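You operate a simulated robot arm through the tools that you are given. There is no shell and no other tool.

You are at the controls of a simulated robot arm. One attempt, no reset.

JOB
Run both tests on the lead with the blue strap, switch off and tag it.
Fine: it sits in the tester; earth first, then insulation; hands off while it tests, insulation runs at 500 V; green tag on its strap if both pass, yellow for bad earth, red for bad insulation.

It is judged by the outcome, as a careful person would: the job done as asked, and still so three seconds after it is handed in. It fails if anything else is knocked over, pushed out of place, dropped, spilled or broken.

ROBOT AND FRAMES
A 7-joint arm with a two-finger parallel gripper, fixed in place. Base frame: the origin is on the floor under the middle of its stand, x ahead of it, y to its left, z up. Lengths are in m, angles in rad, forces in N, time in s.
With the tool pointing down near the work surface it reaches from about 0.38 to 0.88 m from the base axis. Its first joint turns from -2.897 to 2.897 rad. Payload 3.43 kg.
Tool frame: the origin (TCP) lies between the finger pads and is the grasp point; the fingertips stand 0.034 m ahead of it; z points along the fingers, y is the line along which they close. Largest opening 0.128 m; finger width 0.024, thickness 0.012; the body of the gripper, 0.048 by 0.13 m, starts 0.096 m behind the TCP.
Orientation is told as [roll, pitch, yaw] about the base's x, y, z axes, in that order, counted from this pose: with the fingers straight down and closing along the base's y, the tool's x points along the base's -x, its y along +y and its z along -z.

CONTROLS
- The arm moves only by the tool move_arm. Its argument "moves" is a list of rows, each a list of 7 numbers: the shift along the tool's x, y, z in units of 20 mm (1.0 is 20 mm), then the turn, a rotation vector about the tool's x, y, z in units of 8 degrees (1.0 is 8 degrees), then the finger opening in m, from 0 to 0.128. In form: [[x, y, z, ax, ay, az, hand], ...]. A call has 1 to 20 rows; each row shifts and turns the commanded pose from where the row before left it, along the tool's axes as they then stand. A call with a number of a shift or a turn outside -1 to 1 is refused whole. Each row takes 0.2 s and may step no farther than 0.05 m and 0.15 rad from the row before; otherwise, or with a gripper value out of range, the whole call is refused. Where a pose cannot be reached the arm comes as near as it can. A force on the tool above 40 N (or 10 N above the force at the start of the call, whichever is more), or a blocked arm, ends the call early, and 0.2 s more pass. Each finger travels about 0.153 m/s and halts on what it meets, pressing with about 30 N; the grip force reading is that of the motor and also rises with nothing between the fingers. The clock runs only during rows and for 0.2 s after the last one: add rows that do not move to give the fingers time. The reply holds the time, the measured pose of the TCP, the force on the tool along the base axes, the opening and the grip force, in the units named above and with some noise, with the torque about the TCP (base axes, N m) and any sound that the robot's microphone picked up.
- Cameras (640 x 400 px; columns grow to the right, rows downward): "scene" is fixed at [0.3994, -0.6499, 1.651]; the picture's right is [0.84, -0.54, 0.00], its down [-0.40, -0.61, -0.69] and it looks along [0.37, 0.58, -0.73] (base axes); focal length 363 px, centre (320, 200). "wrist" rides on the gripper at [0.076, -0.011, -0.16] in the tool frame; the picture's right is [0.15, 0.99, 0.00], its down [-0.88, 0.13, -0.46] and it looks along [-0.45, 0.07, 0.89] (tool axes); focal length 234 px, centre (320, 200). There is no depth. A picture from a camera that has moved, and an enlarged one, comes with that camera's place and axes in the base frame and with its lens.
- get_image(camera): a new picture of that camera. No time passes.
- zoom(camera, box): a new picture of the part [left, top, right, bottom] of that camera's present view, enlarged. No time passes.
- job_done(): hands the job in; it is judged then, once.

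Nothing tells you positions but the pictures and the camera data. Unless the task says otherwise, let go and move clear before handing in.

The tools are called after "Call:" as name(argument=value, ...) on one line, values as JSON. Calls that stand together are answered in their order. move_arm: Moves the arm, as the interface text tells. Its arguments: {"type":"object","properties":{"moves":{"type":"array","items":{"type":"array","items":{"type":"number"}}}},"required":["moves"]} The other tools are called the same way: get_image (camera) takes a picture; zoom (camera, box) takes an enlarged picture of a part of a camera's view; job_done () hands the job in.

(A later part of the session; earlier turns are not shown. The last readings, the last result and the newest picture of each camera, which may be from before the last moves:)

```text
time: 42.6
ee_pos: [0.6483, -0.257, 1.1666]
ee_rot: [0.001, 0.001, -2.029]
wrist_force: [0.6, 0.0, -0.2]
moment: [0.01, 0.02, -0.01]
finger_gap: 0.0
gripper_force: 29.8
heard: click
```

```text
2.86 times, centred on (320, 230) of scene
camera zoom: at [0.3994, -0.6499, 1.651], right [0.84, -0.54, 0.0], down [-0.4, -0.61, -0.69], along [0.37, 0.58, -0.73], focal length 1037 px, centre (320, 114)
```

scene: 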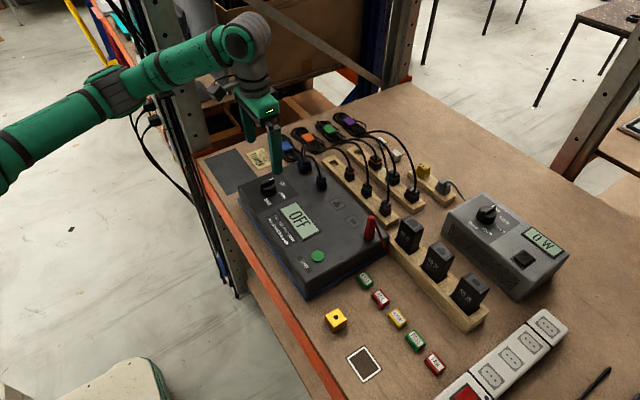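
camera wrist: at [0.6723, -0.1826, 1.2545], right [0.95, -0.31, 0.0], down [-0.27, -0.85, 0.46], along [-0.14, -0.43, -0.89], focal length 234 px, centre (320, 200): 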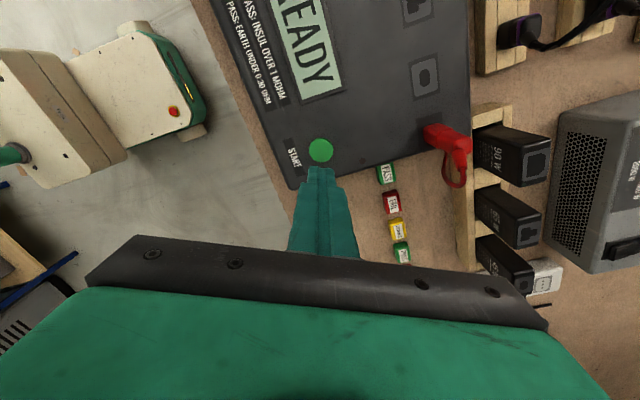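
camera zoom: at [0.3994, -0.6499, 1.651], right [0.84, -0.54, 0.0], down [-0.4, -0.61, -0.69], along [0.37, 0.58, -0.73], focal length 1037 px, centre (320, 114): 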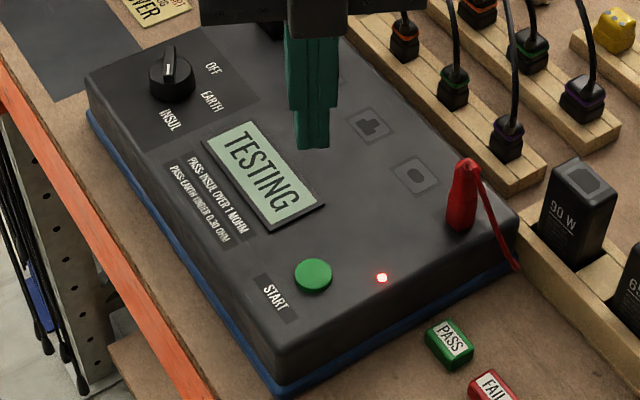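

TESTING has started with the red lamp lit, and the hand is clear. I hold still and wait for the reading.

Call:
move_arm(moves=[[0, 0, 0, 0, 0, 0, 0], [0, 0, 0, 0, 0, 0, 0], [0, 0, 0, 0, 0, 0, 0], [0, 0, 0, 0, 0, 0, 0], [0, 0, 0, 0, 0, 0, 0], [0, 0, 0, 0, 0, 0, 0], [0, 0, 0, 0, 0, 0, 0], [0, 0, 0, 0, 0, 0, 0]])

Call:
zoom(camera="scene", box=[240, 160, 400, 300])

```text
time: 44.4
ee_pos: [0.6485, -0.2559, 1.167]
ee_rot: [0.0, 0.001, -2.029]
wrist_force: [-0.8, -0.2, 0.6]
moment: [0.0, -0.02, -0.02]
finger_gap: 0.0001
gripper_force: 30.3
```

```text
2.86 times, centred on (320, 230) of scene
camera zoom: at [0.3994, -0.6499, 1.651], right [0.84, -0.54, 0.0], down [-0.4, -0.61, -0.69], along [0.37, 0.58, -0.73], focal length 1037 px, centre (320, 114)
```

zoom: 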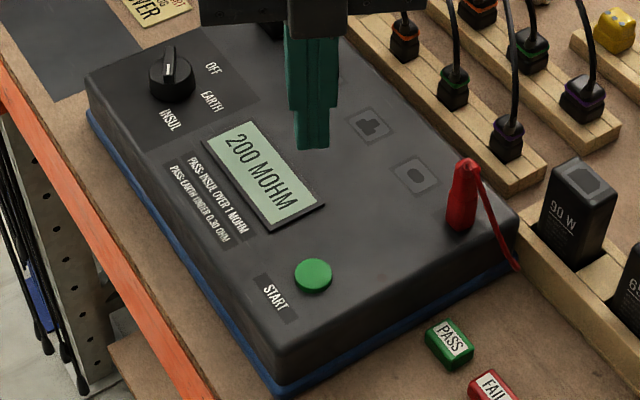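

Call:
zoom(camera="scene", box=[280, 190, 330, 225])

Call:
get_image(camera="wrist")

```text
11.43 times, centred on (305, 208) of scene
camera zoom: at [0.3994, -0.6499, 1.651], right [0.84, -0.54, 0.0], down [-0.4, -0.61, -0.69], along [0.37, 0.58, -0.73], focal length 4149 px, centre (491, 114)
```

zoom: 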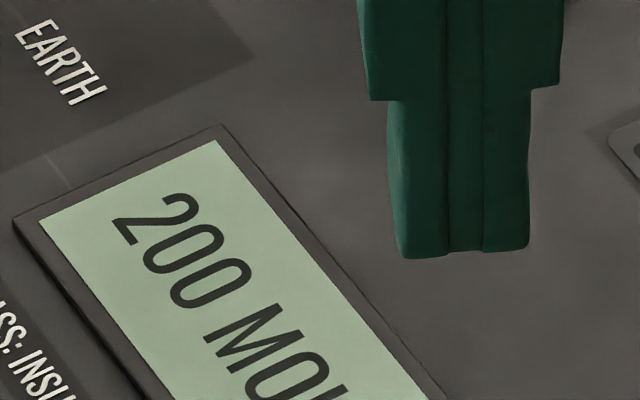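

```text
taken
camera wrist: at [0.6729, -0.1833, 1.3259], right [0.95, -0.31, 0.0], down [-0.27, -0.85, 0.46], along [-0.14, -0.43, -0.89], focal length 234 px, centre (320, 200)
```

wrist: 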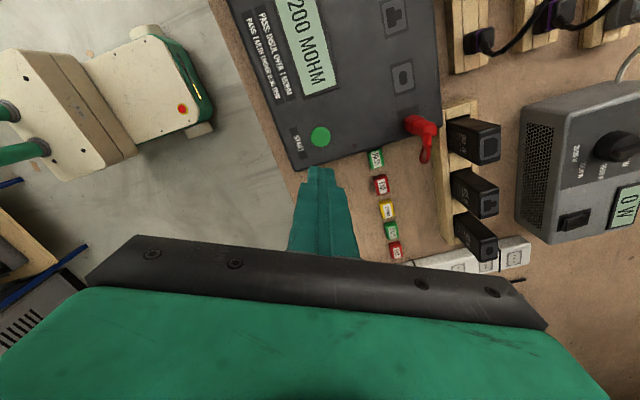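

Insulation reads 200 MOHM, above 1, so both tests pass and the green tag is right. Next I return to the knob to switch it to OFF.

Call:
move_arm(moves=[[0.877, -0.41, 0, 0, 0, 0, 0], [0.877, -0.41, 0, 0, 0, 0, 0], [0.877, -0.41, 0, 0, 0, 0, 0], [0.877, -0.41, 0, 0, 0, 0, 0], [0.877, -0.41, 0, 0, 0, 0, 0], [0.877, -0.41, 0, 0, 0, 0, 0], [0.877, -0.41, 0, 0, 0, 0, 0], [0.877, -0.41, 0, 0, 0, 0, 0], [0.877, -0.41, 0, 0, 0, 0, 0], [0.877, -0.41, 0, 0, 0, 0, 0.02], [0.877, -0.41, 0, 0, 0, 0, 0.04], [0.877, -0.41, 0, 0, 0, 0, 0.05], [0.877, -0.41, 0, 0, 0, 0, 0.05], [0, 0, 1, 0, 0, 0, 0.05], [0, 0, 1, 0, 0, 0, 0.05], [0, 0, 1, 0, 0, 0, 0.05], [0, 0, 1, 0, 0, 0, 0.05], [0, 0, 1, 0, 0, 0, 0.05], [0, 0, 0, 0, 0, 0, 0.05]])

Call:
zoom(camera="wrist", box=[240, 80, 400, 200])

Call:
zoom(camera="scene", box=[240, 155, 320, 240])

```text
time: 48.4
ee_pos: [0.6544, -0.0054, 1.0649]
ee_rot: [0.0, 0.001, -2.029]
wrist_force: [0.5, -0.3, -0.7]
moment: [0.01, -0.01, 0.03]
finger_gap: 0.0498
gripper_force: 0.1
```

```text
3.33 times, centred on (320, 140) of wrist
camera zoom: at [0.6792, 0.0676, 1.2251], right [0.95, -0.31, 0.0], down [-0.27, -0.85, 0.46], along [-0.14, -0.43, -0.89], focal length 781 px, centre (320, 400)
```

zoom: 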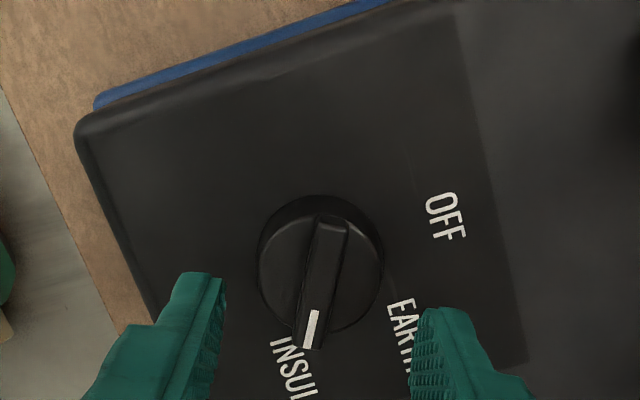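

```text
4.71 times, centred on (280, 198) of scene
camera zoom: at [0.3994, -0.6499, 1.651], right [0.84, -0.54, 0.0], down [-0.4, -0.61, -0.69], along [0.37, 0.58, -0.73], focal length 1708 px, centre (508, 212)
```

zoom: 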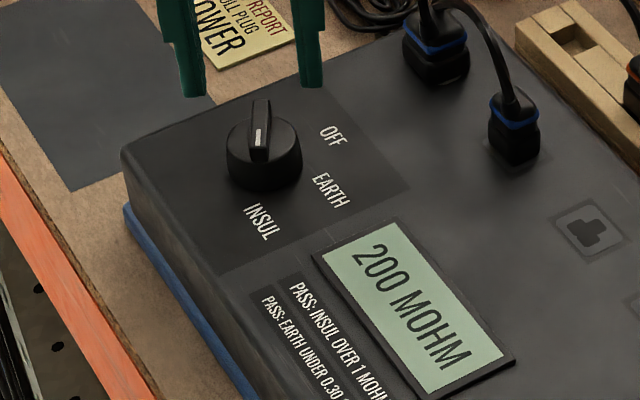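

The bar is between the fingers, about 3° ahead of them. I lower, align and close on it.

Call:
move_arm(moves=[[0, 0, 0.5, 0, 0, 0.35, 0.05], [0, 0, 0.5, 0, 0, 0, 0.05], [0, 0, 0.5, 0, 0, 0, 0.05], [0, 0, 0.33, 0, 0, 0, 0.05], [0, 0, 0, 0, 0, 0, 0.05], [0, 0, 0, 0, 0, 0, 0.03], [0, 0, 0, 0, 0, 0, 0.018], [0, 0, 0, 0, 0, 0, 0.012], [0, 0, 0, 0, 0, 0, 0.008]])

```text
time: 50.4
ee_pos: [0.655, -0.0029, 1.0284]
ee_rot: [0.002, -0.001, -2.079]
wrist_force: [5.7, -2.6, -0.9]
moment: [-0.06, -0.18, 0.01]
finger_gap: 0.0116
gripper_force: 3.4
```

Nearly closed; I let the grip settle, then turn counter-clockwise back toward OFF in stages.

Call:
move_arm(moves=[[0, 0, 0, 0, 0, 0, 0.006], [0, 0, 0, 0, 0, -0.5, 0.006], [0, 0, 0, 0, 0, -1, 0.006], [0, 0, 0, 0, 0, -1, 0.006], [0, 0, 0, 0, 0, -1, 0.006], [0, 0, 0, 0, 0, -1, 0.006], [0, 0, 0, 0, 0, -1, 0.006], [0, 0, 0, 0, 0, -1, 0.006], [0, 0, 0, 0, 0, -1, 0.006], [0, 0, 0, 0, 0, 0, 0.006]])

Call:
zoom(camera="scene", box=[240, 155, 320, 240])

```text
time: 52.6
ee_pos: [0.6531, -0.0034, 1.0291]
ee_rot: [-0.001, 0.001, -1.03]
wrist_force: [5.9, 5.6, 2.0]
moment: [0.21, -0.15, 0.01]
finger_gap: 0.0105
gripper_force: 3.6
```

```text
4.71 times, centred on (280, 198) of scene
camera zoom: at [0.3994, -0.6499, 1.651], right [0.84, -0.54, 0.0], down [-0.4, -0.61, -0.69], along [0.37, 0.58, -0.73], focal length 1708 px, centre (508, 212)
```

zoom: 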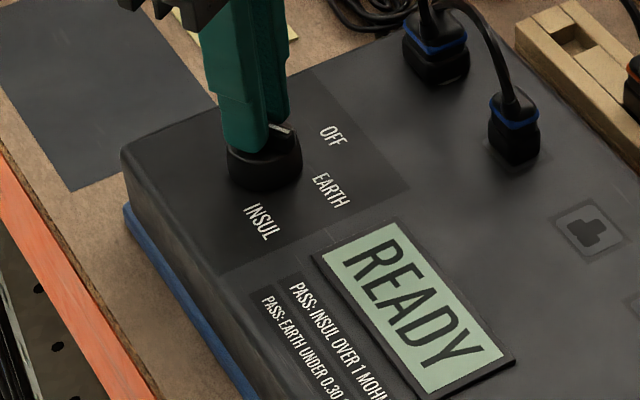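

Passing through EARTH, the knob follows well. I carry on to OFF.

Call:
move_arm(moves=[[0, 0, 0, 0, 0, -1, 0.006], [0, 0, 0, 0, 0, -1, 0.006], [0, 0, 0, 0, 0, -1, 0.006], [0, 0, 0, 0, 0, -1, 0.006], [0, 0, 0, 0, 0, -1, 0.006], [0, 0, 0, 0, 0, -1, 0.006], [0, 0, 0, 0, 0, -1, 0.006], [0, 0, 0, 0, 0, -0.4, 0.006], [0, 0, 0, 0, 0, 0, 0.006]])

Call:
zoom(camera="scene", box=[240, 155, 320, 240])

```text
time: 54.6
ee_pos: [0.6519, -0.005, 1.0305]
ee_rot: [0.001, 0.001, 0.0]
wrist_force: [-19.4, -8.3, -8.5]
moment: [-0.27, -0.47, -0.05]
finger_gap: 0.0096
gripper_force: 43.4
```

```text
4.71 times, centred on (280, 198) of scene
camera zoom: at [0.3994, -0.6499, 1.651], right [0.84, -0.54, 0.0], down [-0.4, -0.61, -0.69], along [0.37, 0.58, -0.73], focal length 1708 px, centre (508, 212)
```

zoom: 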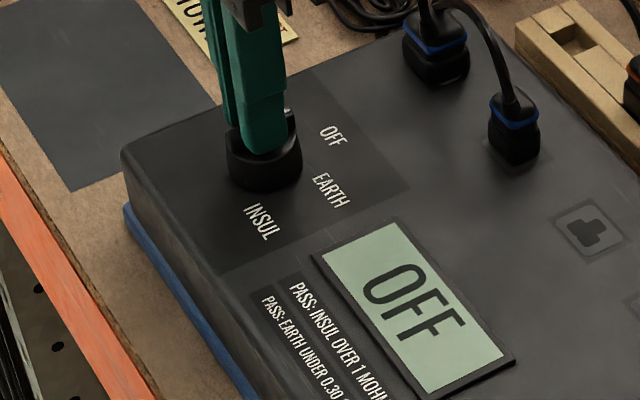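

The gripper is back at yaw 0 and the display reads OFF. I release, rise, and verify the pointer.

Call:
move_arm(moves=[[0, 0, 0, 0, 0, 0, 0.02], [0, 0, 0, 0, 0, 0, 0.035], [0, 0, -0.5, 0, 0, 0, 0.04], [0, 0, -1, 0, 0, 0, 0.04], [0, 0, -1, 0, 0, 0, 0.04], [0, 0, -1, 0, 0, 0, 0.04], [0, 0, -1, 0, 0, 0, 0.04], [0, 0, -1, 0, 0, 0, 0.04], [0, 0, -1, 0, 0, 0, 0.04], [0, 0, 0, 0, 0, 0, 0.04]])

Call:
zoom(camera="scene", box=[240, 155, 320, 240])

Call:
get_image(camera="wrist")

Call:
zoom(camera="wrist", box=[260, 85, 390, 185])

```text
time: 56.8
ee_pos: [0.6534, -0.0019, 1.1592]
ee_rot: [-0.001, 0.0, 0.001]
wrist_force: [0.2, 0.5, 0.6]
moment: [-0.02, -0.01, 0.04]
finger_gap: 0.0398
gripper_force: 0.0
```

```text
4.71 times, centred on (280, 198) of scene
camera zoom: at [0.3994, -0.6499, 1.651], right [0.84, -0.54, 0.0], down [-0.4, -0.61, -0.69], along [0.37, 0.58, -0.73], focal length 1708 px, centre (508, 212)
```

zoom: 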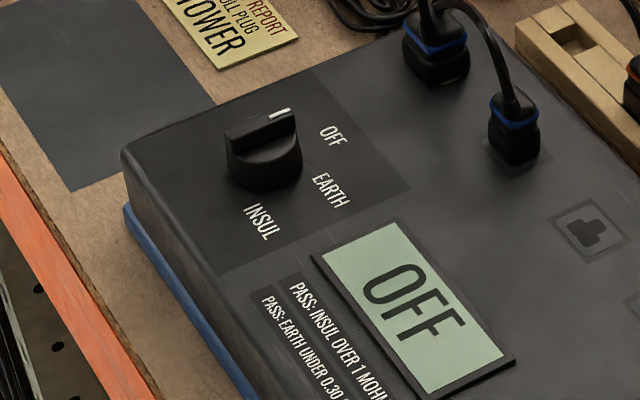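

```text
taken
camera wrist: at [0.5789, -0.0131, 1.3194], right [-0.15, 0.99, 0.0], down [0.88, 0.13, 0.46], along [0.45, 0.07, -0.89], focal length 234 px, centre (320, 200)
```

wrist: 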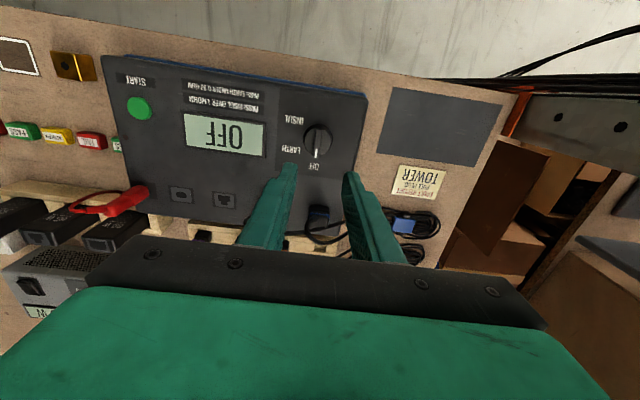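

```text
4.00 times, centred on (325, 135) of wrist
camera zoom: at [0.5789, -0.0131, 1.3194], right [-0.15, 0.99, 0.0], down [0.88, 0.13, 0.46], along [0.45, 0.07, -0.89], focal length 937 px, centre (300, 460)
```

zoom: 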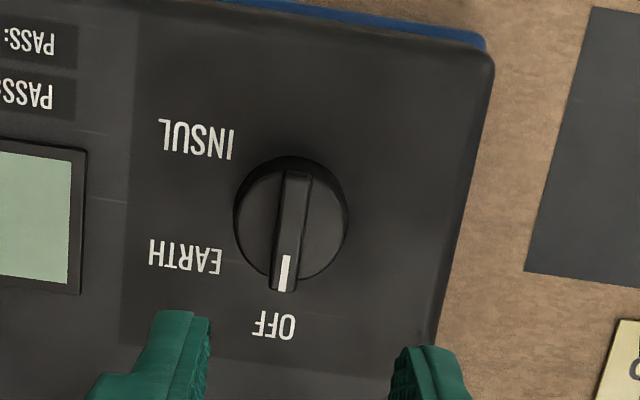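

The knob points to OFF and the display reads OFF, so switching off is done. Next I go for the green PASS tag beside the tester, at about (0.727, -0.335), travelling high.

Call:
move_arm(moves=[[-0.2, -0.925, 0, 0, 0, 0, 0.05], [-0.2, -0.925, 0, 0, 0, 0, 0.06], [-0.2, -0.925, 0, 0, 0, 0, 0.06], [-0.2, -0.925, 0, 0, 0, 0, 0.06], [-0.2, -0.925, 0, 0, 0, 0, 0.06], [-0.2, -0.925, 0, 0, 0, 0, 0.06], [-0.2, -0.925, 0, 0, 0, 0, 0.06], [-0.2, -0.925, 0, 0, 0, 0, 0.06], [-0.2, -0.925, 0, 0, 0, 0, 0.06], [-0.2, -0.925, 0, 0, 0, 0, 0.06], [-0.2, -0.925, 0, 0, 0, 0, 0.06], [-0.2, -0.925, 0, 0, 0, 0, 0.06], [-0.2, -0.925, 0, 0, 0, 0, 0.06], [-0.2, -0.925, 0, 0, 0, 0, 0.06], [-0.2, -0.925, 0, 0, 0, 0, 0.06], [-0.2, -0.925, 0, 0, 0, 0, 0.06], [-0.2, -0.925, 0, 0, 0, 0, 0.06], [-0.2, -0.925, 0, 0, 0, 0, 0.06], [0, 0, 0, 0, 0, 0, 0.06]])

Call:
move_arm(moves=[[0, 0, 0, 0, 0, 1, 0.06], [0, 0, 0, 0, 0, 1, 0.06], [0, 0, 0, 0, 0, 1, 0.06], [0, 0, 0, 0, 0, 1, 0.06], [0, 0, 0, 0, 0, 1, 0.06], [0, 0, 0, 0, 0, 1, 0.06], [0, 0, 0, 0, 0, 1, 0.06], [0, 0, 0, 0, 0, 1, 0.06], [0, 0, 0, 0, 0, 1, 0.06], [0, 0, 0, 0, 0, 1, 0.06], [0, 0, 0, 0, 0, 1, 0.06], [0, 0, 0, 0, 0, 0.25, 0.06], [0, 0, 0, 0, 0, 0, 0.06]])

Call:
get_image(camera="wrist")

Call:
zoom(camera="scene", box=[310, 220, 430, 310])

```text
time: 60.8
ee_pos: [0.7277, -0.3388, 1.1609]
ee_rot: [-0.002, 0.001, 0.002]
wrist_force: [-0.3, -0.3, -0.5]
moment: [0.01, -0.05, -0.01]
finger_gap: 0.0598
gripper_force: 0.0
```

```text
time: 63.6
ee_pos: [0.7261, -0.3362, 1.1585]
ee_rot: [0.0, 0.0, -1.572]
wrist_force: [-0.1, -0.1, 0.1]
moment: [-0.02, 0.03, -0.03]
finger_gap: 0.0601
gripper_force: 0.0
```

```text
taken
camera wrist: at [0.716, -0.2614, 1.3183], right [0.99, 0.15, 0.0], down [0.13, -0.88, 0.46], along [0.07, -0.45, -0.89], focal length 234 px, centre (320, 200)
```

wrist: 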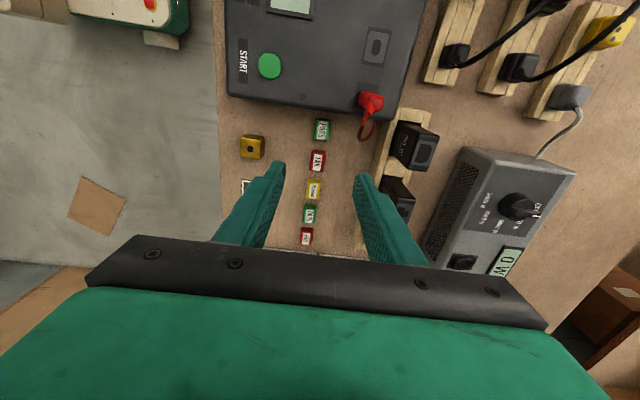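

```text
4.44 times, centred on (370, 265) of scene
camera zoom: at [0.3994, -0.6499, 1.651], right [0.84, -0.54, 0.0], down [-0.4, -0.61, -0.69], along [0.37, 0.58, -0.73], focal length 1613 px, centre (98, -89)
```

zoom: 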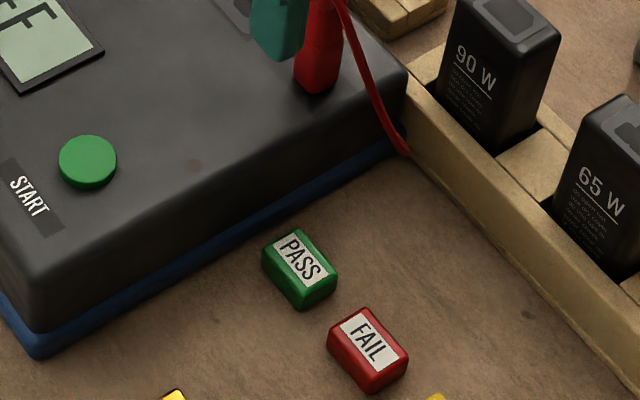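

Call:
zoom(camera="wrist", box=[280, 90, 380, 170])

```text
5.00 times, centred on (330, 130) of wrist
camera zoom: at [0.716, -0.2614, 1.3183], right [0.99, 0.15, 0.0], down [0.13, -0.88, 0.46], along [0.07, -0.45, -0.89], focal length 1171 px, centre (270, 550)
```

zoom: 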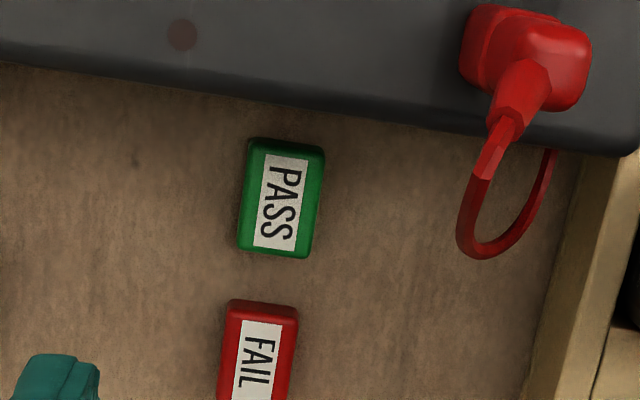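

The green PASS tag is 25 × 36 mm with its long side along y. Its top centre is at (0.731, -0.334, 0.912), and the red wire loop lies clear at x ≥ 0.785. I centre over it with a narrowed opening and descend part-way.

Call:
move_arm(moves=[[0.15, 0.2, 0.9, 0, 0, 0, 0.05], [0, 0, 0.9, 0, 0, 0, 0.046], [0, 0, 0.9, 0, 0, 0, 0.046], [0, 0, 0.9, 0, 0, 0, 0.046], [0, 0, 0.9, 0, 0, 0, 0.046], [0, 0, 0.9, 0, 0, 0, 0.046], [0, 0, 0.9, 0, 0, 0, 0.046], [0, 0, 0.9, 0, 0, 0, 0.046], [0, 0, 0.9, 0, 0, 0, 0.046], [0, 0, 0, 0, 0, 0, 0.046]])

Call:
get_image(camera="wrist")

Call:
zoom(camera="scene", box=[310, 200, 430, 310])

```text
time: 65.8
ee_pos: [0.7319, -0.3327, 0.9972]
ee_rot: [0.0, -0.001, -1.569]
wrist_force: [0.0, -0.6, 0.3]
moment: [0.01, 0.01, 0.04]
finger_gap: 0.046
gripper_force: 0.0
```

```text
taken
camera wrist: at [0.7208, -0.2577, 1.157], right [0.99, 0.15, 0.0], down [0.13, -0.88, 0.46], along [0.07, -0.45, -0.89], focal length 234 px, centre (320, 200)
```

wrist: 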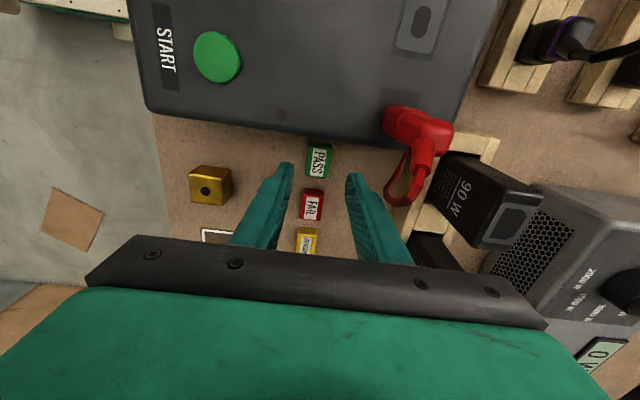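

```text
3.64 times, centred on (370, 255) of scene
camera zoom: at [0.3994, -0.6499, 1.651], right [0.84, -0.54, 0.0], down [-0.4, -0.61, -0.69], along [0.37, 0.58, -0.73], focal length 1320 px, centre (138, 0)
```

zoom: 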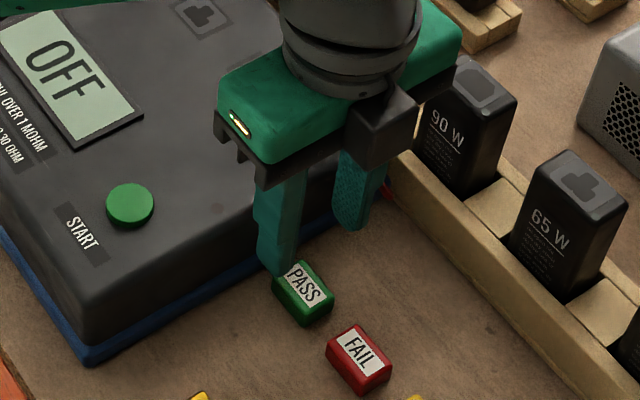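

The tag sits centred between the fingers and everything tall is clear. I lower to just above the bench and look again.

Call:
move_arm(moves=[[0, 0, 0.7, 0, 0, 0, 0.046], [0, 0, 0.7, 0, 0, 0, 0.046], [0, 0, 0.7, 0, 0, 0, 0.046], [0, 0, 0.5, 0, 0, 0, 0.046], [0, 0, 0.3, 0, 0, 0, 0.046], [0, 0, 0, 0, 0, 0, 0.046]])

Call:
get_image(camera="wrist")

Call:
zoom(camera="scene", box=[320, 210, 420, 300])

```text
time: 67.2
ee_pos: [0.731, -0.3311, 0.938]
ee_rot: [0.0, -0.001, -1.57]
wrist_force: [0.1, 0.6, -0.5]
moment: [-0.01, -0.02, -0.03]
finger_gap: 0.0457
gripper_force: 0.1
```

```text
taken
camera wrist: at [0.72, -0.2569, 1.0987], right [0.99, 0.15, 0.0], down [0.13, -0.88, 0.46], along [0.07, -0.45, -0.89], focal length 234 px, centre (320, 200)
```

wrist: 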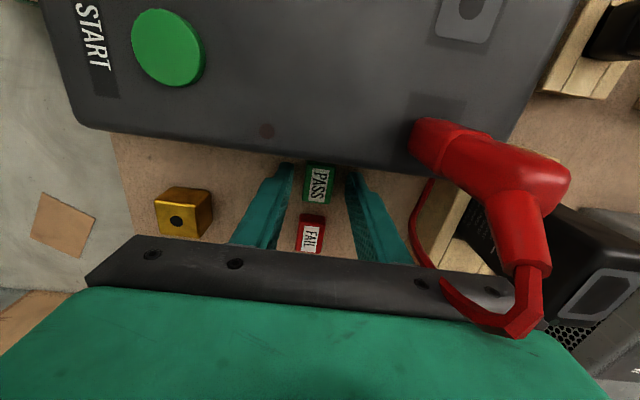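

```text
4.44 times, centred on (370, 255) of scene
camera zoom: at [0.3994, -0.6499, 1.651], right [0.84, -0.54, 0.0], down [-0.4, -0.61, -0.69], along [0.37, 0.58, -0.73], focal length 1613 px, centre (98, -44)
```

zoom: 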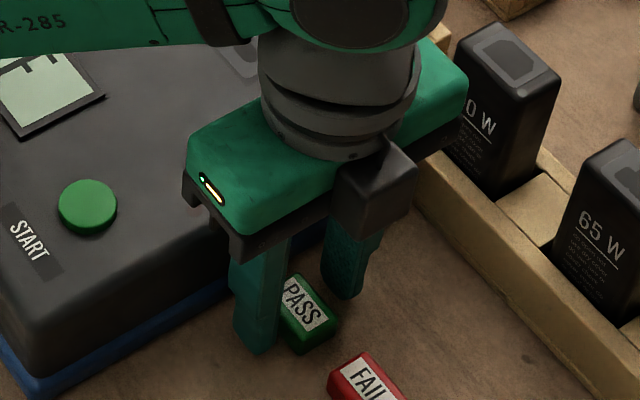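

No contact so far; the red plug is close behind the hand but clear, and straight up is the safe way out. I close on the tag.

Call:
move_arm(moves=[[0, 0, 0, 0, 0, 0, 0.036], [0, 0, 0, 0, 0, 0, 0.028], [0, 0, 0, 0, 0, 0, 0.022], [0, 0, 0, 0, 0, 0, 0.018], [0, 0, 0, 0, 0, 0, 0.018]])

Call:
zoom(camera="wrist", box=[240, 140, 400, 260])

Call:
zoom(camera="scene", box=[320, 210, 420, 300])

```text
time: 68.4
ee_pos: [0.7313, -0.3323, 0.9393]
ee_rot: [0.001, 0.0, -1.568]
wrist_force: [-1.3, 0.2, 0.4]
moment: [-0.01, -0.02, 0.01]
finger_gap: 0.0241
gripper_force: 30.1
```

```text
3.33 times, centred on (320, 200) of wrist
camera zoom: at [0.72, -0.257, 1.0989], right [0.99, 0.15, 0.0], down [0.13, -0.88, 0.46], along [0.07, -0.45, -0.89], focal length 781 px, centre (320, 200)
```

zoom: 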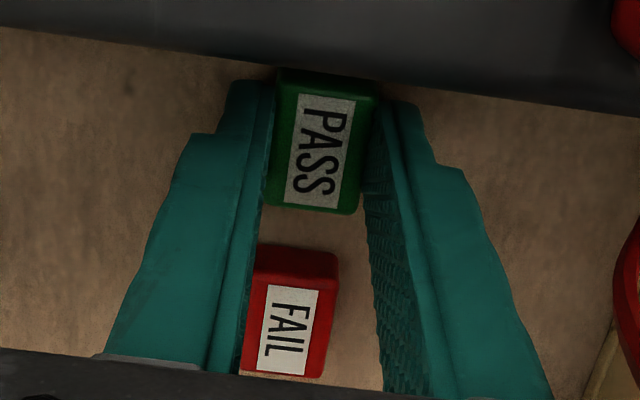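

```text
4.44 times, centred on (370, 255) of scene
camera zoom: at [0.3994, -0.6499, 1.651], right [0.84, -0.54, 0.0], down [-0.4, -0.61, -0.69], along [0.37, 0.58, -0.73], focal length 1613 px, centre (98, -44)
```

zoom: 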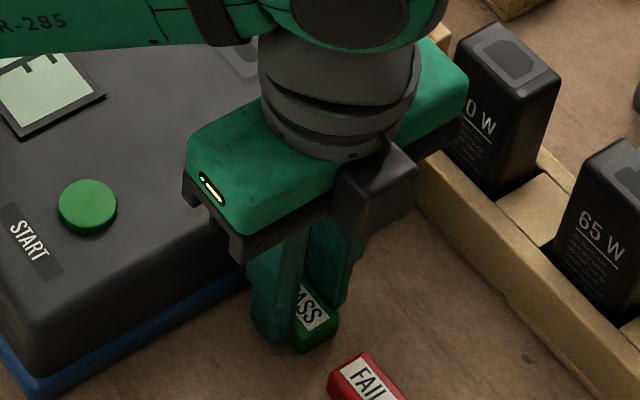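

The tag is held (24 mm, 30 N). I lift straight up and check it came along cleanly.

Call:
move_arm(moves=[[0, 0, -0.3, 0, 0, 0, 0.018], [0, 0, -0.6, 0, 0, 0, 0.018], [0, 0, -1, 0, 0, 0, 0.018], [0, 0, -1, 0, 0, 0, 0.018], [0, 0, -1, 0, 0, 0, 0.018], [0, 0, -1, 0, 0, 0, 0.018], [0, 0, -1, 0, 0, 0, 0.018], [0, 0, -1, 0, 0, 0, 0.018], [0, 0, -1, 0, 0, 0, 0.018], [0, 0, -1, 0, 0, 0, 0.018], [0, 0, -1, 0, 0, 0, 0.018], [0, 0, -1, 0, 0, 0, 0.018], [0, 0, -1, 0, 0, 0, 0.018], [0, 0, 0, 0, 0, 0, 0.018]])

Call:
get_image(camera="wrist")

Call:
get_image(camera="scene")

Call:
zoom(camera="scene", box=[260, 110, 360, 180])

```text
time: 71.4
ee_pos: [0.7317, -0.334, 1.1779]
ee_rot: [-0.001, -0.001, -1.568]
wrist_force: [-0.4, 0.9, -0.4]
moment: [0.0, -0.01, -0.01]
finger_gap: 0.0243
gripper_force: 30.2
```

```text
taken
camera wrist: at [0.7206, -0.2588, 1.3382], right [0.99, 0.15, 0.0], down [0.13, -0.88, 0.46], along [0.07, -0.45, -0.89], focal length 234 px, centre (320, 200)
```

wrist: 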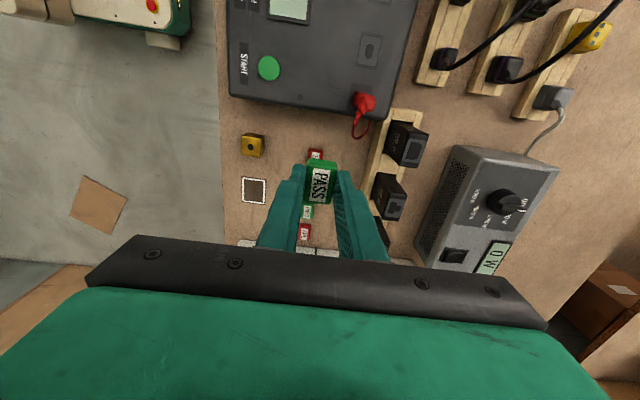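

```text
taken
```

scene: 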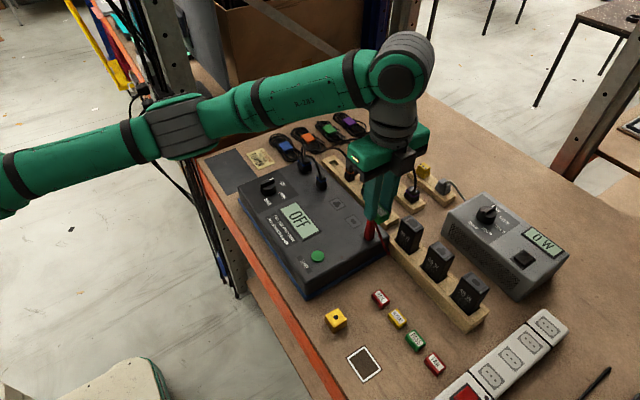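

```text
5.71 times, centred on (310, 145) of scene
camera zoom: at [0.3994, -0.6499, 1.651], right [0.84, -0.54, 0.0], down [-0.4, -0.61, -0.69], along [0.37, 0.58, -0.73], focal length 2074 px, centre (377, 514)
```

zoom: 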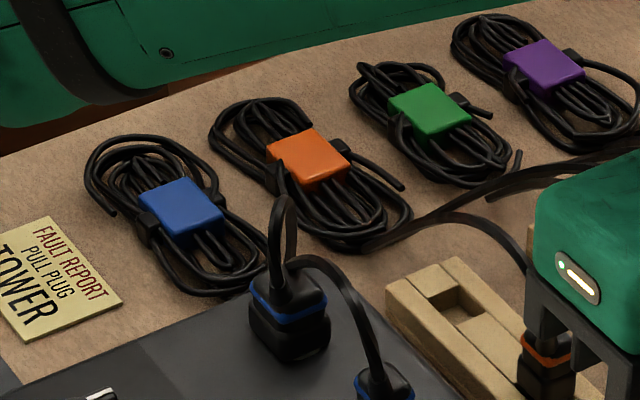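

The PASS tag is up in the grip, long side along y. The blue strap is about 32 × 42 mm, centred near (0.813, 0.194) with its long side also along y, so I keep this orientation and carry the tag over it at height.

Call:
move_arm(moves=[[0.943, 0.145, 0, 0, 0, 0, 0.018], [0.943, 0.145, 0, 0, 0, 0, 0.018], [0.943, 0.145, 0, 0, 0, 0, 0.018], [0.943, 0.145, 0, 0, 0, 0, 0.018], [0.943, 0.145, 0, 0, 0, 0, 0.018], [0.943, 0.145, 0, 0, 0, 0, 0.018], [0.943, 0.145, 0, 0, 0, 0, 0.018], [0.943, 0.145, 0, 0, 0, 0, 0.018], [0.943, 0.145, 0, 0, 0, 0, 0.018], [0.943, 0.145, 0, 0, 0, 0, 0.018], [0.943, 0.145, 0, 0, 0, 0, 0.018], [0.943, 0.145, 0, 0, 0, 0, 0.018], [0.943, 0.145, 0, 0, 0, 0, 0.018], [0.943, 0.145, 0, 0, 0, 0, 0.018]])

Call:
move_arm(moves=[[0.943, 0.145, 0, 0, 0, 0, 0.018], [0.943, 0.145, 0, 0, 0, 0, 0.018], [0.943, 0.145, 0, 0, 0, 0, 0.018], [0.943, 0.145, 0, 0, 0, 0, 0.018], [0.943, 0.145, 0, 0, 0, 0, 0.018], [0.943, 0.145, 0, 0, 0, 0, 0.018], [0.943, 0.145, 0, 0, 0, 0, 0.018], [0.943, 0.145, 0, 0, 0, 0, 0.018], [0.943, 0.145, 0, 0, 0, 0, 0.018], [0.943, 0.145, 0, 0, 0, 0, 0.018], [0.943, 0.145, 0, 0, 0, 0, 0.018], [0.943, 0.145, 0, 0, 0, 0, 0.018], [0, 0, 0, 0, 0, 0, 0.018]])

Call:
get_image(camera="wrist")

Call:
get_image(camera="scene")

```text
time: 74.4
ee_pos: [0.7702, -0.0682, 1.1772]
ee_rot: [-0.001, 0.002, -1.569]
wrist_force: [-0.3, -1.5, -0.4]
moment: [0.02, -0.02, 0.01]
finger_gap: 0.0241
gripper_force: 29.7
```

```text
time: 77.2
ee_pos: [0.8068, 0.1572, 1.1776]
ee_rot: [0.0, 0.001, -1.569]
wrist_force: [0.0, 0.6, -0.6]
moment: [0.02, 0.01, 0.04]
finger_gap: 0.0242
gripper_force: 30.0
```

```text
taken
camera wrist: at [0.7956, 0.2335, 1.337], right [0.99, 0.15, 0.0], down [0.13, -0.88, 0.46], along [0.07, -0.45, -0.89], focal length 234 px, centre (320, 200)
```

wrist: 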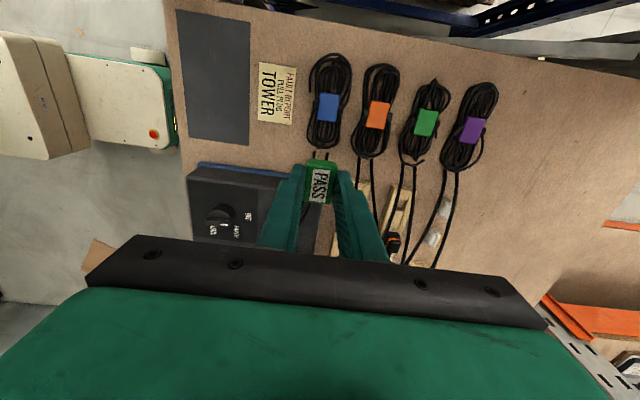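

```text
taken
```

scene: 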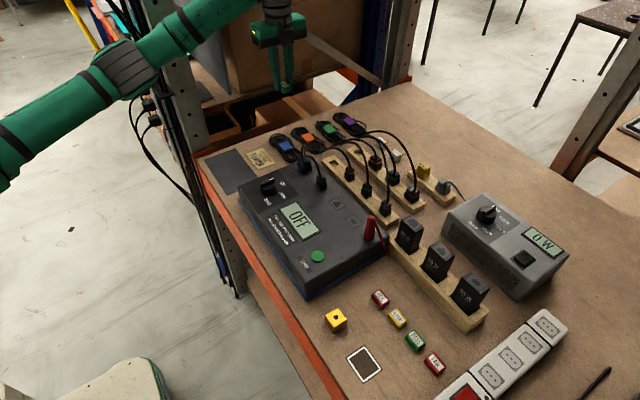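

The arm is clear of the posts and the blue strap is in view. I zoom in to locate it precisely before the last approach.

Call:
zoom(camera="wrist", box=[280, 45, 380, 165])

Call:
zoom(camera="scene", box=[260, 120, 320, 170])

```text
3.33 times, centred on (330, 105) of wrist
camera zoom: at [0.7956, 0.2335, 1.337], right [0.99, 0.15, 0.0], down [0.13, -0.88, 0.46], along [0.07, -0.45, -0.89], focal length 781 px, centre (287, 517)
```

zoom: 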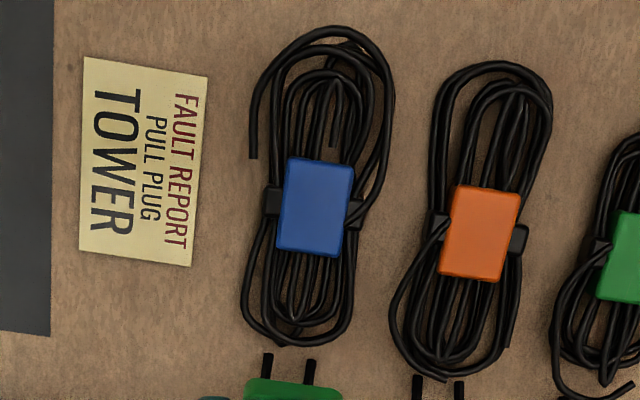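

```text
8.00 times, centred on (290, 145) of scene
camera zoom: at [0.3994, -0.6499, 1.651], right [0.84, -0.54, 0.0], down [-0.4, -0.61, -0.69], along [0.37, 0.58, -0.73], focal length 2904 px, centre (560, 640)
```

zoom: 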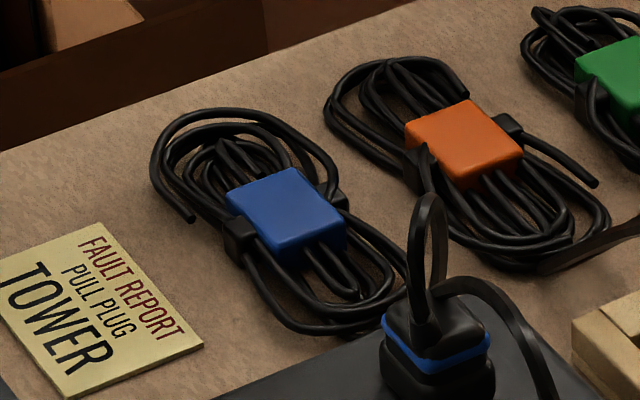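

The strap's top face is centred at about (0.8155, 0.1955, 0.914), square to the tag. I shift over it and descend part-way.

Call:
move_arm(moves=[[0.96, 0.225, 0, 0, 0, 0, 0.018], [0.96, 0.225, 0, 0, 0, 0, 0.018], [0, 0, 1, 0, 0, 0, 0.018], [0, 0, 1, 0, 0, 0, 0.018], [0, 0, 1, 0, 0, 0, 0.018], [0, 0, 1, 0, 0, 0, 0.018], [0, 0, 1, 0, 0, 0, 0.018], [0, 0, 1, 0, 0, 0, 0.018], [0, 0, 0.8, 0, 0, 0, 0.018], [0, 0, 0.8, 0, 0, 0, 0.018], [0, 0, 0.7, 0, 0, 0, 0.018], [0, 0, 0, 0, 0, 0, 0.018]])

Call:
get_image(camera="wrist")

Call:
zoom(camera="scene", box=[250, 80, 350, 170])

```text
time: 79.8
ee_pos: [0.8148, 0.1962, 1.0111]
ee_rot: [0.003, 0.001, -1.57]
wrist_force: [-0.5, 0.4, 0.3]
moment: [0.01, 0.0, 0.0]
finger_gap: 0.0241
gripper_force: 29.8
```

```text
taken
camera wrist: at [0.8029, 0.2717, 1.1703], right [0.99, 0.15, 0.0], down [0.13, -0.88, 0.46], along [0.07, -0.45, -0.89], focal length 234 px, centre (320, 200)
```

wrist: 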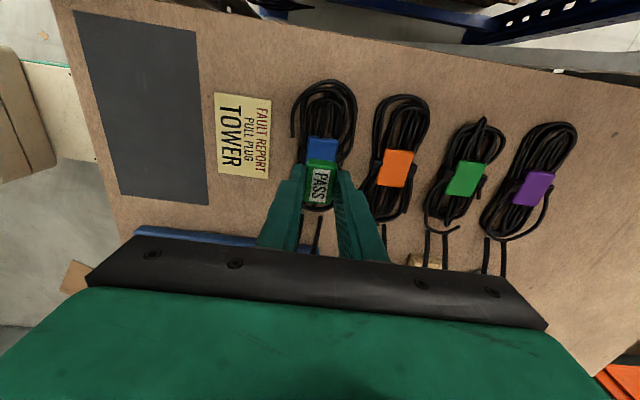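

```text
4.44 times, centred on (300, 125) of scene
camera zoom: at [0.3994, -0.6499, 1.651], right [0.84, -0.54, 0.0], down [-0.4, -0.61, -0.69], along [0.37, 0.58, -0.73], focal length 1613 px, centre (409, 533)
```

zoom: 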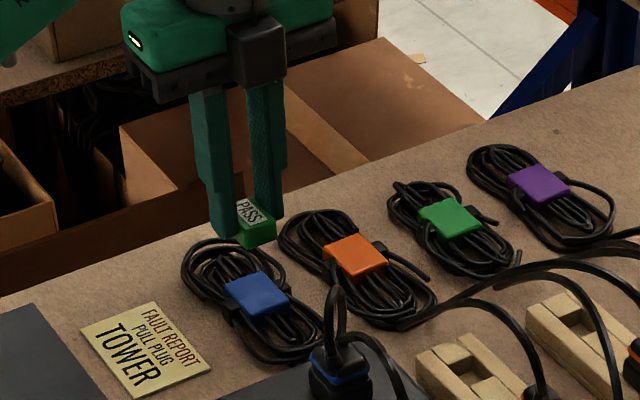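

Tag and strap line up from here. I zoom to check the offset, then continue down to just above the strap.

Call:
zoom(camera="wrist", box=[270, 110, 370, 220])

Call:
move_arm(moves=[[0, 0, 0.8, 0, 0, 0, 0.018], [0, 0, 0.7, 0, 0, 0, 0.018], [0, 0, 0.4, 0, 0, 0, 0.018], [0, 0, 0.2, 0, 0, 0, 0.018], [0, 0, 0, 0, 0, 0, 0.018]])

Call:
zoom(camera="wrist", box=[270, 110, 370, 220])

Call:
zoom(camera="scene", box=[265, 110, 325, 165])

```text
3.64 times, centred on (320, 165) of wrist
camera zoom: at [0.8029, 0.2717, 1.1703], right [0.99, 0.15, 0.0], down [0.13, -0.88, 0.46], along [0.07, -0.45, -0.89], focal length 852 px, centre (320, 327)
```

zoom: 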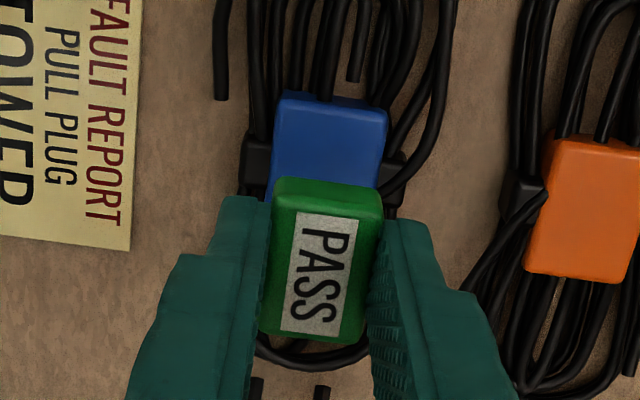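

```text
time: 81.0
ee_pos: [0.8154, 0.1957, 0.9688]
ee_rot: [0.0, -0.001, -1.568]
wrist_force: [-0.2, 0.3, 0.7]
moment: [-0.02, -0.02, -0.03]
finger_gap: 0.0243
gripper_force: 29.4
```

```text
3.64 times, centred on (320, 165) of wrist
camera zoom: at [0.8045, 0.2721, 1.1285], right [0.99, 0.15, 0.0], down [0.13, -0.88, 0.46], along [0.07, -0.45, -0.89], focal length 852 px, centre (320, 327)
```

zoom: 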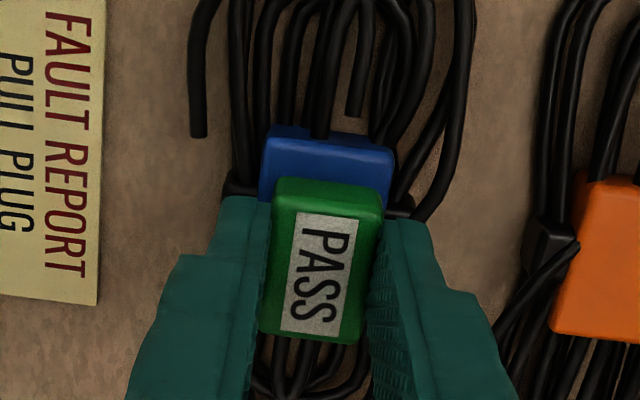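

```text
7.27 times, centred on (295, 138) of scene
camera zoom: at [0.3994, -0.6499, 1.651], right [0.84, -0.54, 0.0], down [-0.4, -0.61, -0.69], along [0.37, 0.58, -0.73], focal length 2640 px, centre (502, 654)
```

zoom: 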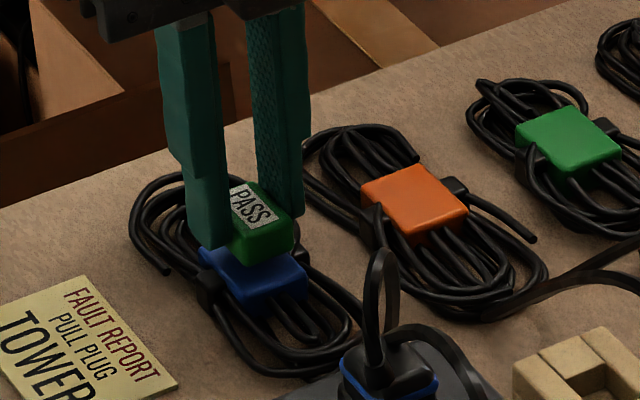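

The tag is centred over the strap on both axes, with roughly 14 mm left to go. I lower in small steps and watch the force.

Call:
move_arm(moves=[[0, 0, 0.25, 0, 0, 0, 0.018], [0, 0, 0.2, 0, 0, 0, 0.018], [0, 0, 0, 0, 0, 0, 0.018]])

Call:
zoom(camera="scene", box=[275, 125, 310, 155])

```text
time: 81.8
ee_pos: [0.8155, 0.1955, 0.959]
ee_rot: [0.0, -0.001, -1.569]
wrist_force: [0.0, 0.1, -0.4]
moment: [0.0, 0.0, 0.0]
finger_gap: 0.0245
gripper_force: 29.7
```

```text
13.33 times, centred on (292, 140) of scene
camera zoom: at [0.3994, -0.6499, 1.651], right [0.84, -0.54, 0.0], down [-0.4, -0.61, -0.69], along [0.37, 0.58, -0.73], focal length 4840 px, centre (687, 1000)
```

zoom: 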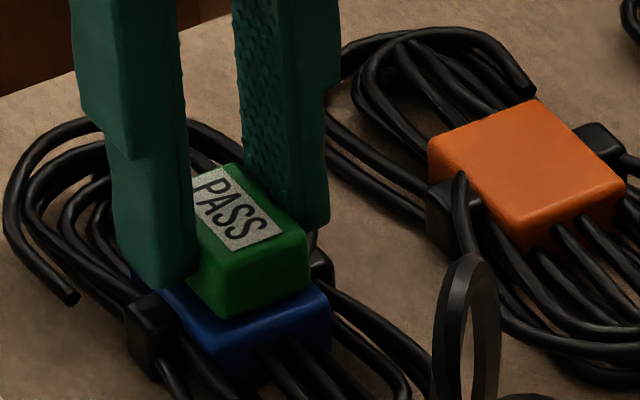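

The tag is just above the strap with no contact force. I take 2 mm steps.

Call:
move_arm(moves=[[0, 0, 0.1, 0, 0, 0, 0.018], [0, 0, 0, 0, 0, 0, 0.018]])

Call:
move_arm(moves=[[0, 0, 0.1, 0, 0, 0, 0.018], [0, 0, 0, 0, 0, 0, 0.018]])

Call:
zoom(camera="scene", box=[275, 125, 310, 155])

```text
time: 82.4
ee_pos: [0.815, 0.1957, 0.9584]
ee_rot: [-0.001, 0.0, -1.569]
wrist_force: [-0.1, 1.4, 1.7]
moment: [0.0, 0.02, -0.02]
finger_gap: 0.0242
gripper_force: 29.9
```

```text
time: 83.0
ee_pos: [0.815, 0.1958, 0.9579]
ee_rot: [0.004, 0.001, -1.571]
wrist_force: [0.0, -0.6, 16.2]
moment: [-0.09, 0.08, 0.01]
finger_gap: 0.0245
gripper_force: 30.2
```

```text
13.33 times, centred on (292, 140) of scene
camera zoom: at [0.3994, -0.6499, 1.651], right [0.84, -0.54, 0.0], down [-0.4, -0.61, -0.69], along [0.37, 0.58, -0.73], focal length 4840 px, centre (687, 1000)
```

zoom: 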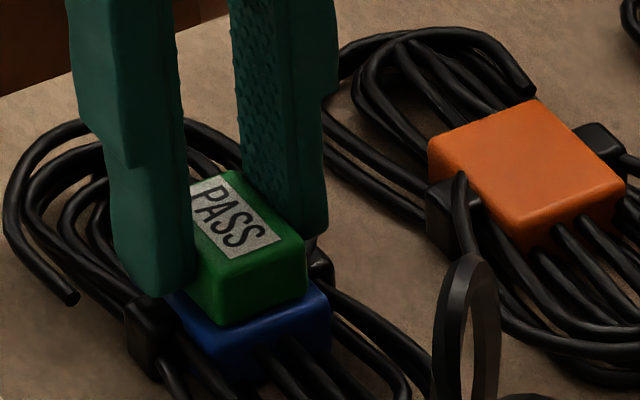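

The tag has landed on the strap (16 N upward). I ease the load off slightly, then open the fingers gently.

Call:
move_arm(moves=[[0, 0, -0.07, 0, 0, 0, 0.018], [0, 0, 0, 0, 0, 0, 0.018]])

Call:
move_arm(moves=[[0, 0, 0, 0, 0, 0, 0.026], [0, 0, 0, 0, 0, 0, 0.03], [0, 0, 0, 0, 0, 0, 0.036], [0, 0, 0, 0, 0, 0, 0.042], [0, 0, 0, 0, 0, 0, 0.042]])

Call:
zoom(camera="scene", box=[275, 125, 310, 155])

Call:
zoom(camera="wrist", box=[270, 110, 370, 220])

```text
time: 83.6
ee_pos: [0.8145, 0.1963, 0.957]
ee_rot: [0.001, 0.0, -1.569]
wrist_force: [-1.0, 0.2, 11.4]
moment: [-0.02, 0.04, -0.03]
finger_gap: 0.0244
gripper_force: 30.5
```

```text
time: 84.8
ee_pos: [0.8162, 0.1969, 0.9572]
ee_rot: [0.0, 0.0, -1.57]
wrist_force: [-0.1, -0.8, -0.8]
moment: [-0.04, -0.03, 0.0]
finger_gap: 0.0422
gripper_force: 0.0
```

```text
13.33 times, centred on (292, 140) of scene
camera zoom: at [0.3994, -0.6499, 1.651], right [0.84, -0.54, 0.0], down [-0.4, -0.61, -0.69], along [0.37, 0.58, -0.73], focal length 4840 px, centre (687, 1000)
```

zoom: 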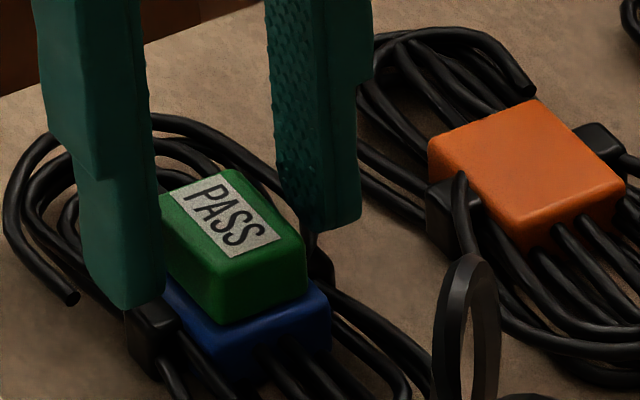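

```text
3.64 times, centred on (320, 165) of wrist
camera zoom: at [0.8048, 0.2721, 1.1171], right [0.99, 0.15, 0.0], down [0.13, -0.88, 0.46], along [0.07, -0.45, -0.89], focal length 852 px, centre (320, 327)
```

zoom: 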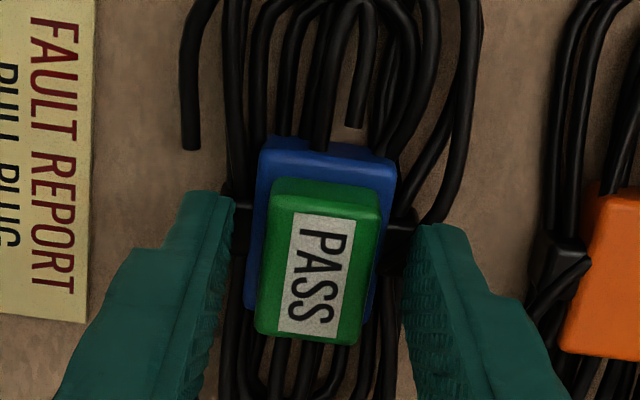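

The green tag rests squarely on the blue strap and the fingers are clear of it. I rise straight up and back away.

Call:
move_arm(moves=[[0, 0, -0.3, 0, 0, 0, 0.042], [0, 0, -0.6, 0, 0, 0, 0.042], [0, 0, -1, 0, 0, 0, 0.042], [0, 0, -1, 0, 0, 0, 0.042], [0, 0, -1, 0, 0, 0, 0.042], [0, 0, -1, 0, 0, 0, 0.042], [0, 0, -1, 0, 0, 0, 0.042], [0, 0, -1, 0, 0, 0, 0.042], [0, 0, -1, 0, 0, 0, 0.042], [0, 0, -1, 0, 0, 0, 0.042], [0, 0, -1, 0, 0, 0, 0.042], [0, 0, -1, 0, 0, 0, 0.042], [0, -0.9, 0, 0, 0, 0, 0.042], [0, -0.9, 0, 0, 0, 0, 0.042], [0, -0.9, 0, 0, 0, 0, 0.042], [0, -0.9, 0, 0, 0, 0, 0.042], [0, -0.9, 0, 0, 0, 0, 0.042], [0, 0, 0, 0, 0, 0, 0.042], [0, 0, 0, 0, 0, 0, 0.042]])

Call:
get_image(camera="scene")

Call:
zoom(camera="scene", box=[230, 110, 340, 220])

Call:
get_image(camera="wrist")

```text
time: 88.8
ee_pos: [0.7246, 0.1982, 1.177]
ee_rot: [-0.001, 0.0, -1.568]
wrist_force: [-0.2, 0.1, -0.2]
moment: [0.02, -0.02, 0.04]
finger_gap: 0.0422
gripper_force: 0.0
```

```text
taken
```

scene: 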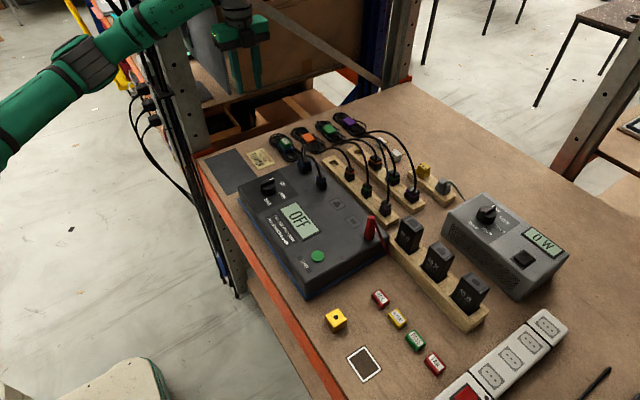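

```text
3.64 times, centred on (285, 165) of scene
camera zoom: at [0.3994, -0.6499, 1.651], right [0.84, -0.54, 0.0], down [-0.4, -0.61, -0.69], along [0.37, 0.58, -0.73], focal length 1320 px, centre (447, 327)
```

zoom: 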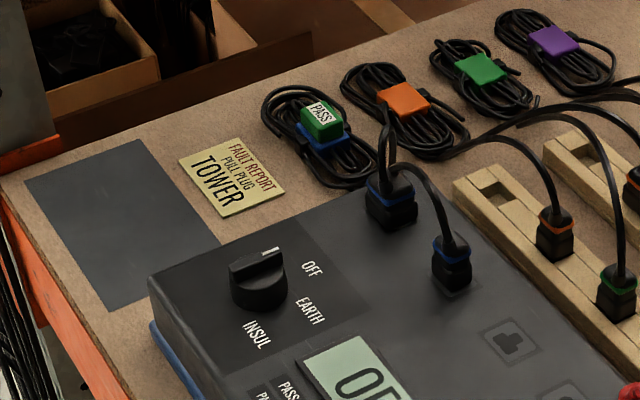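

```text
taken
camera wrist: at [0.7136, 0.2735, 1.336], right [0.99, 0.15, 0.0], down [0.13, -0.88, 0.46], along [0.07, -0.45, -0.89], focal length 234 px, centre (320, 200)
```

wrist: 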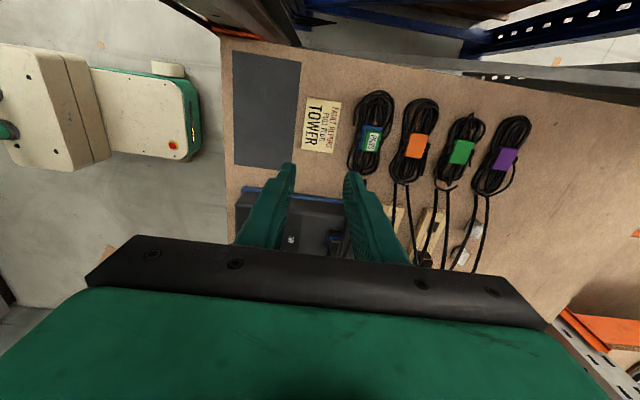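

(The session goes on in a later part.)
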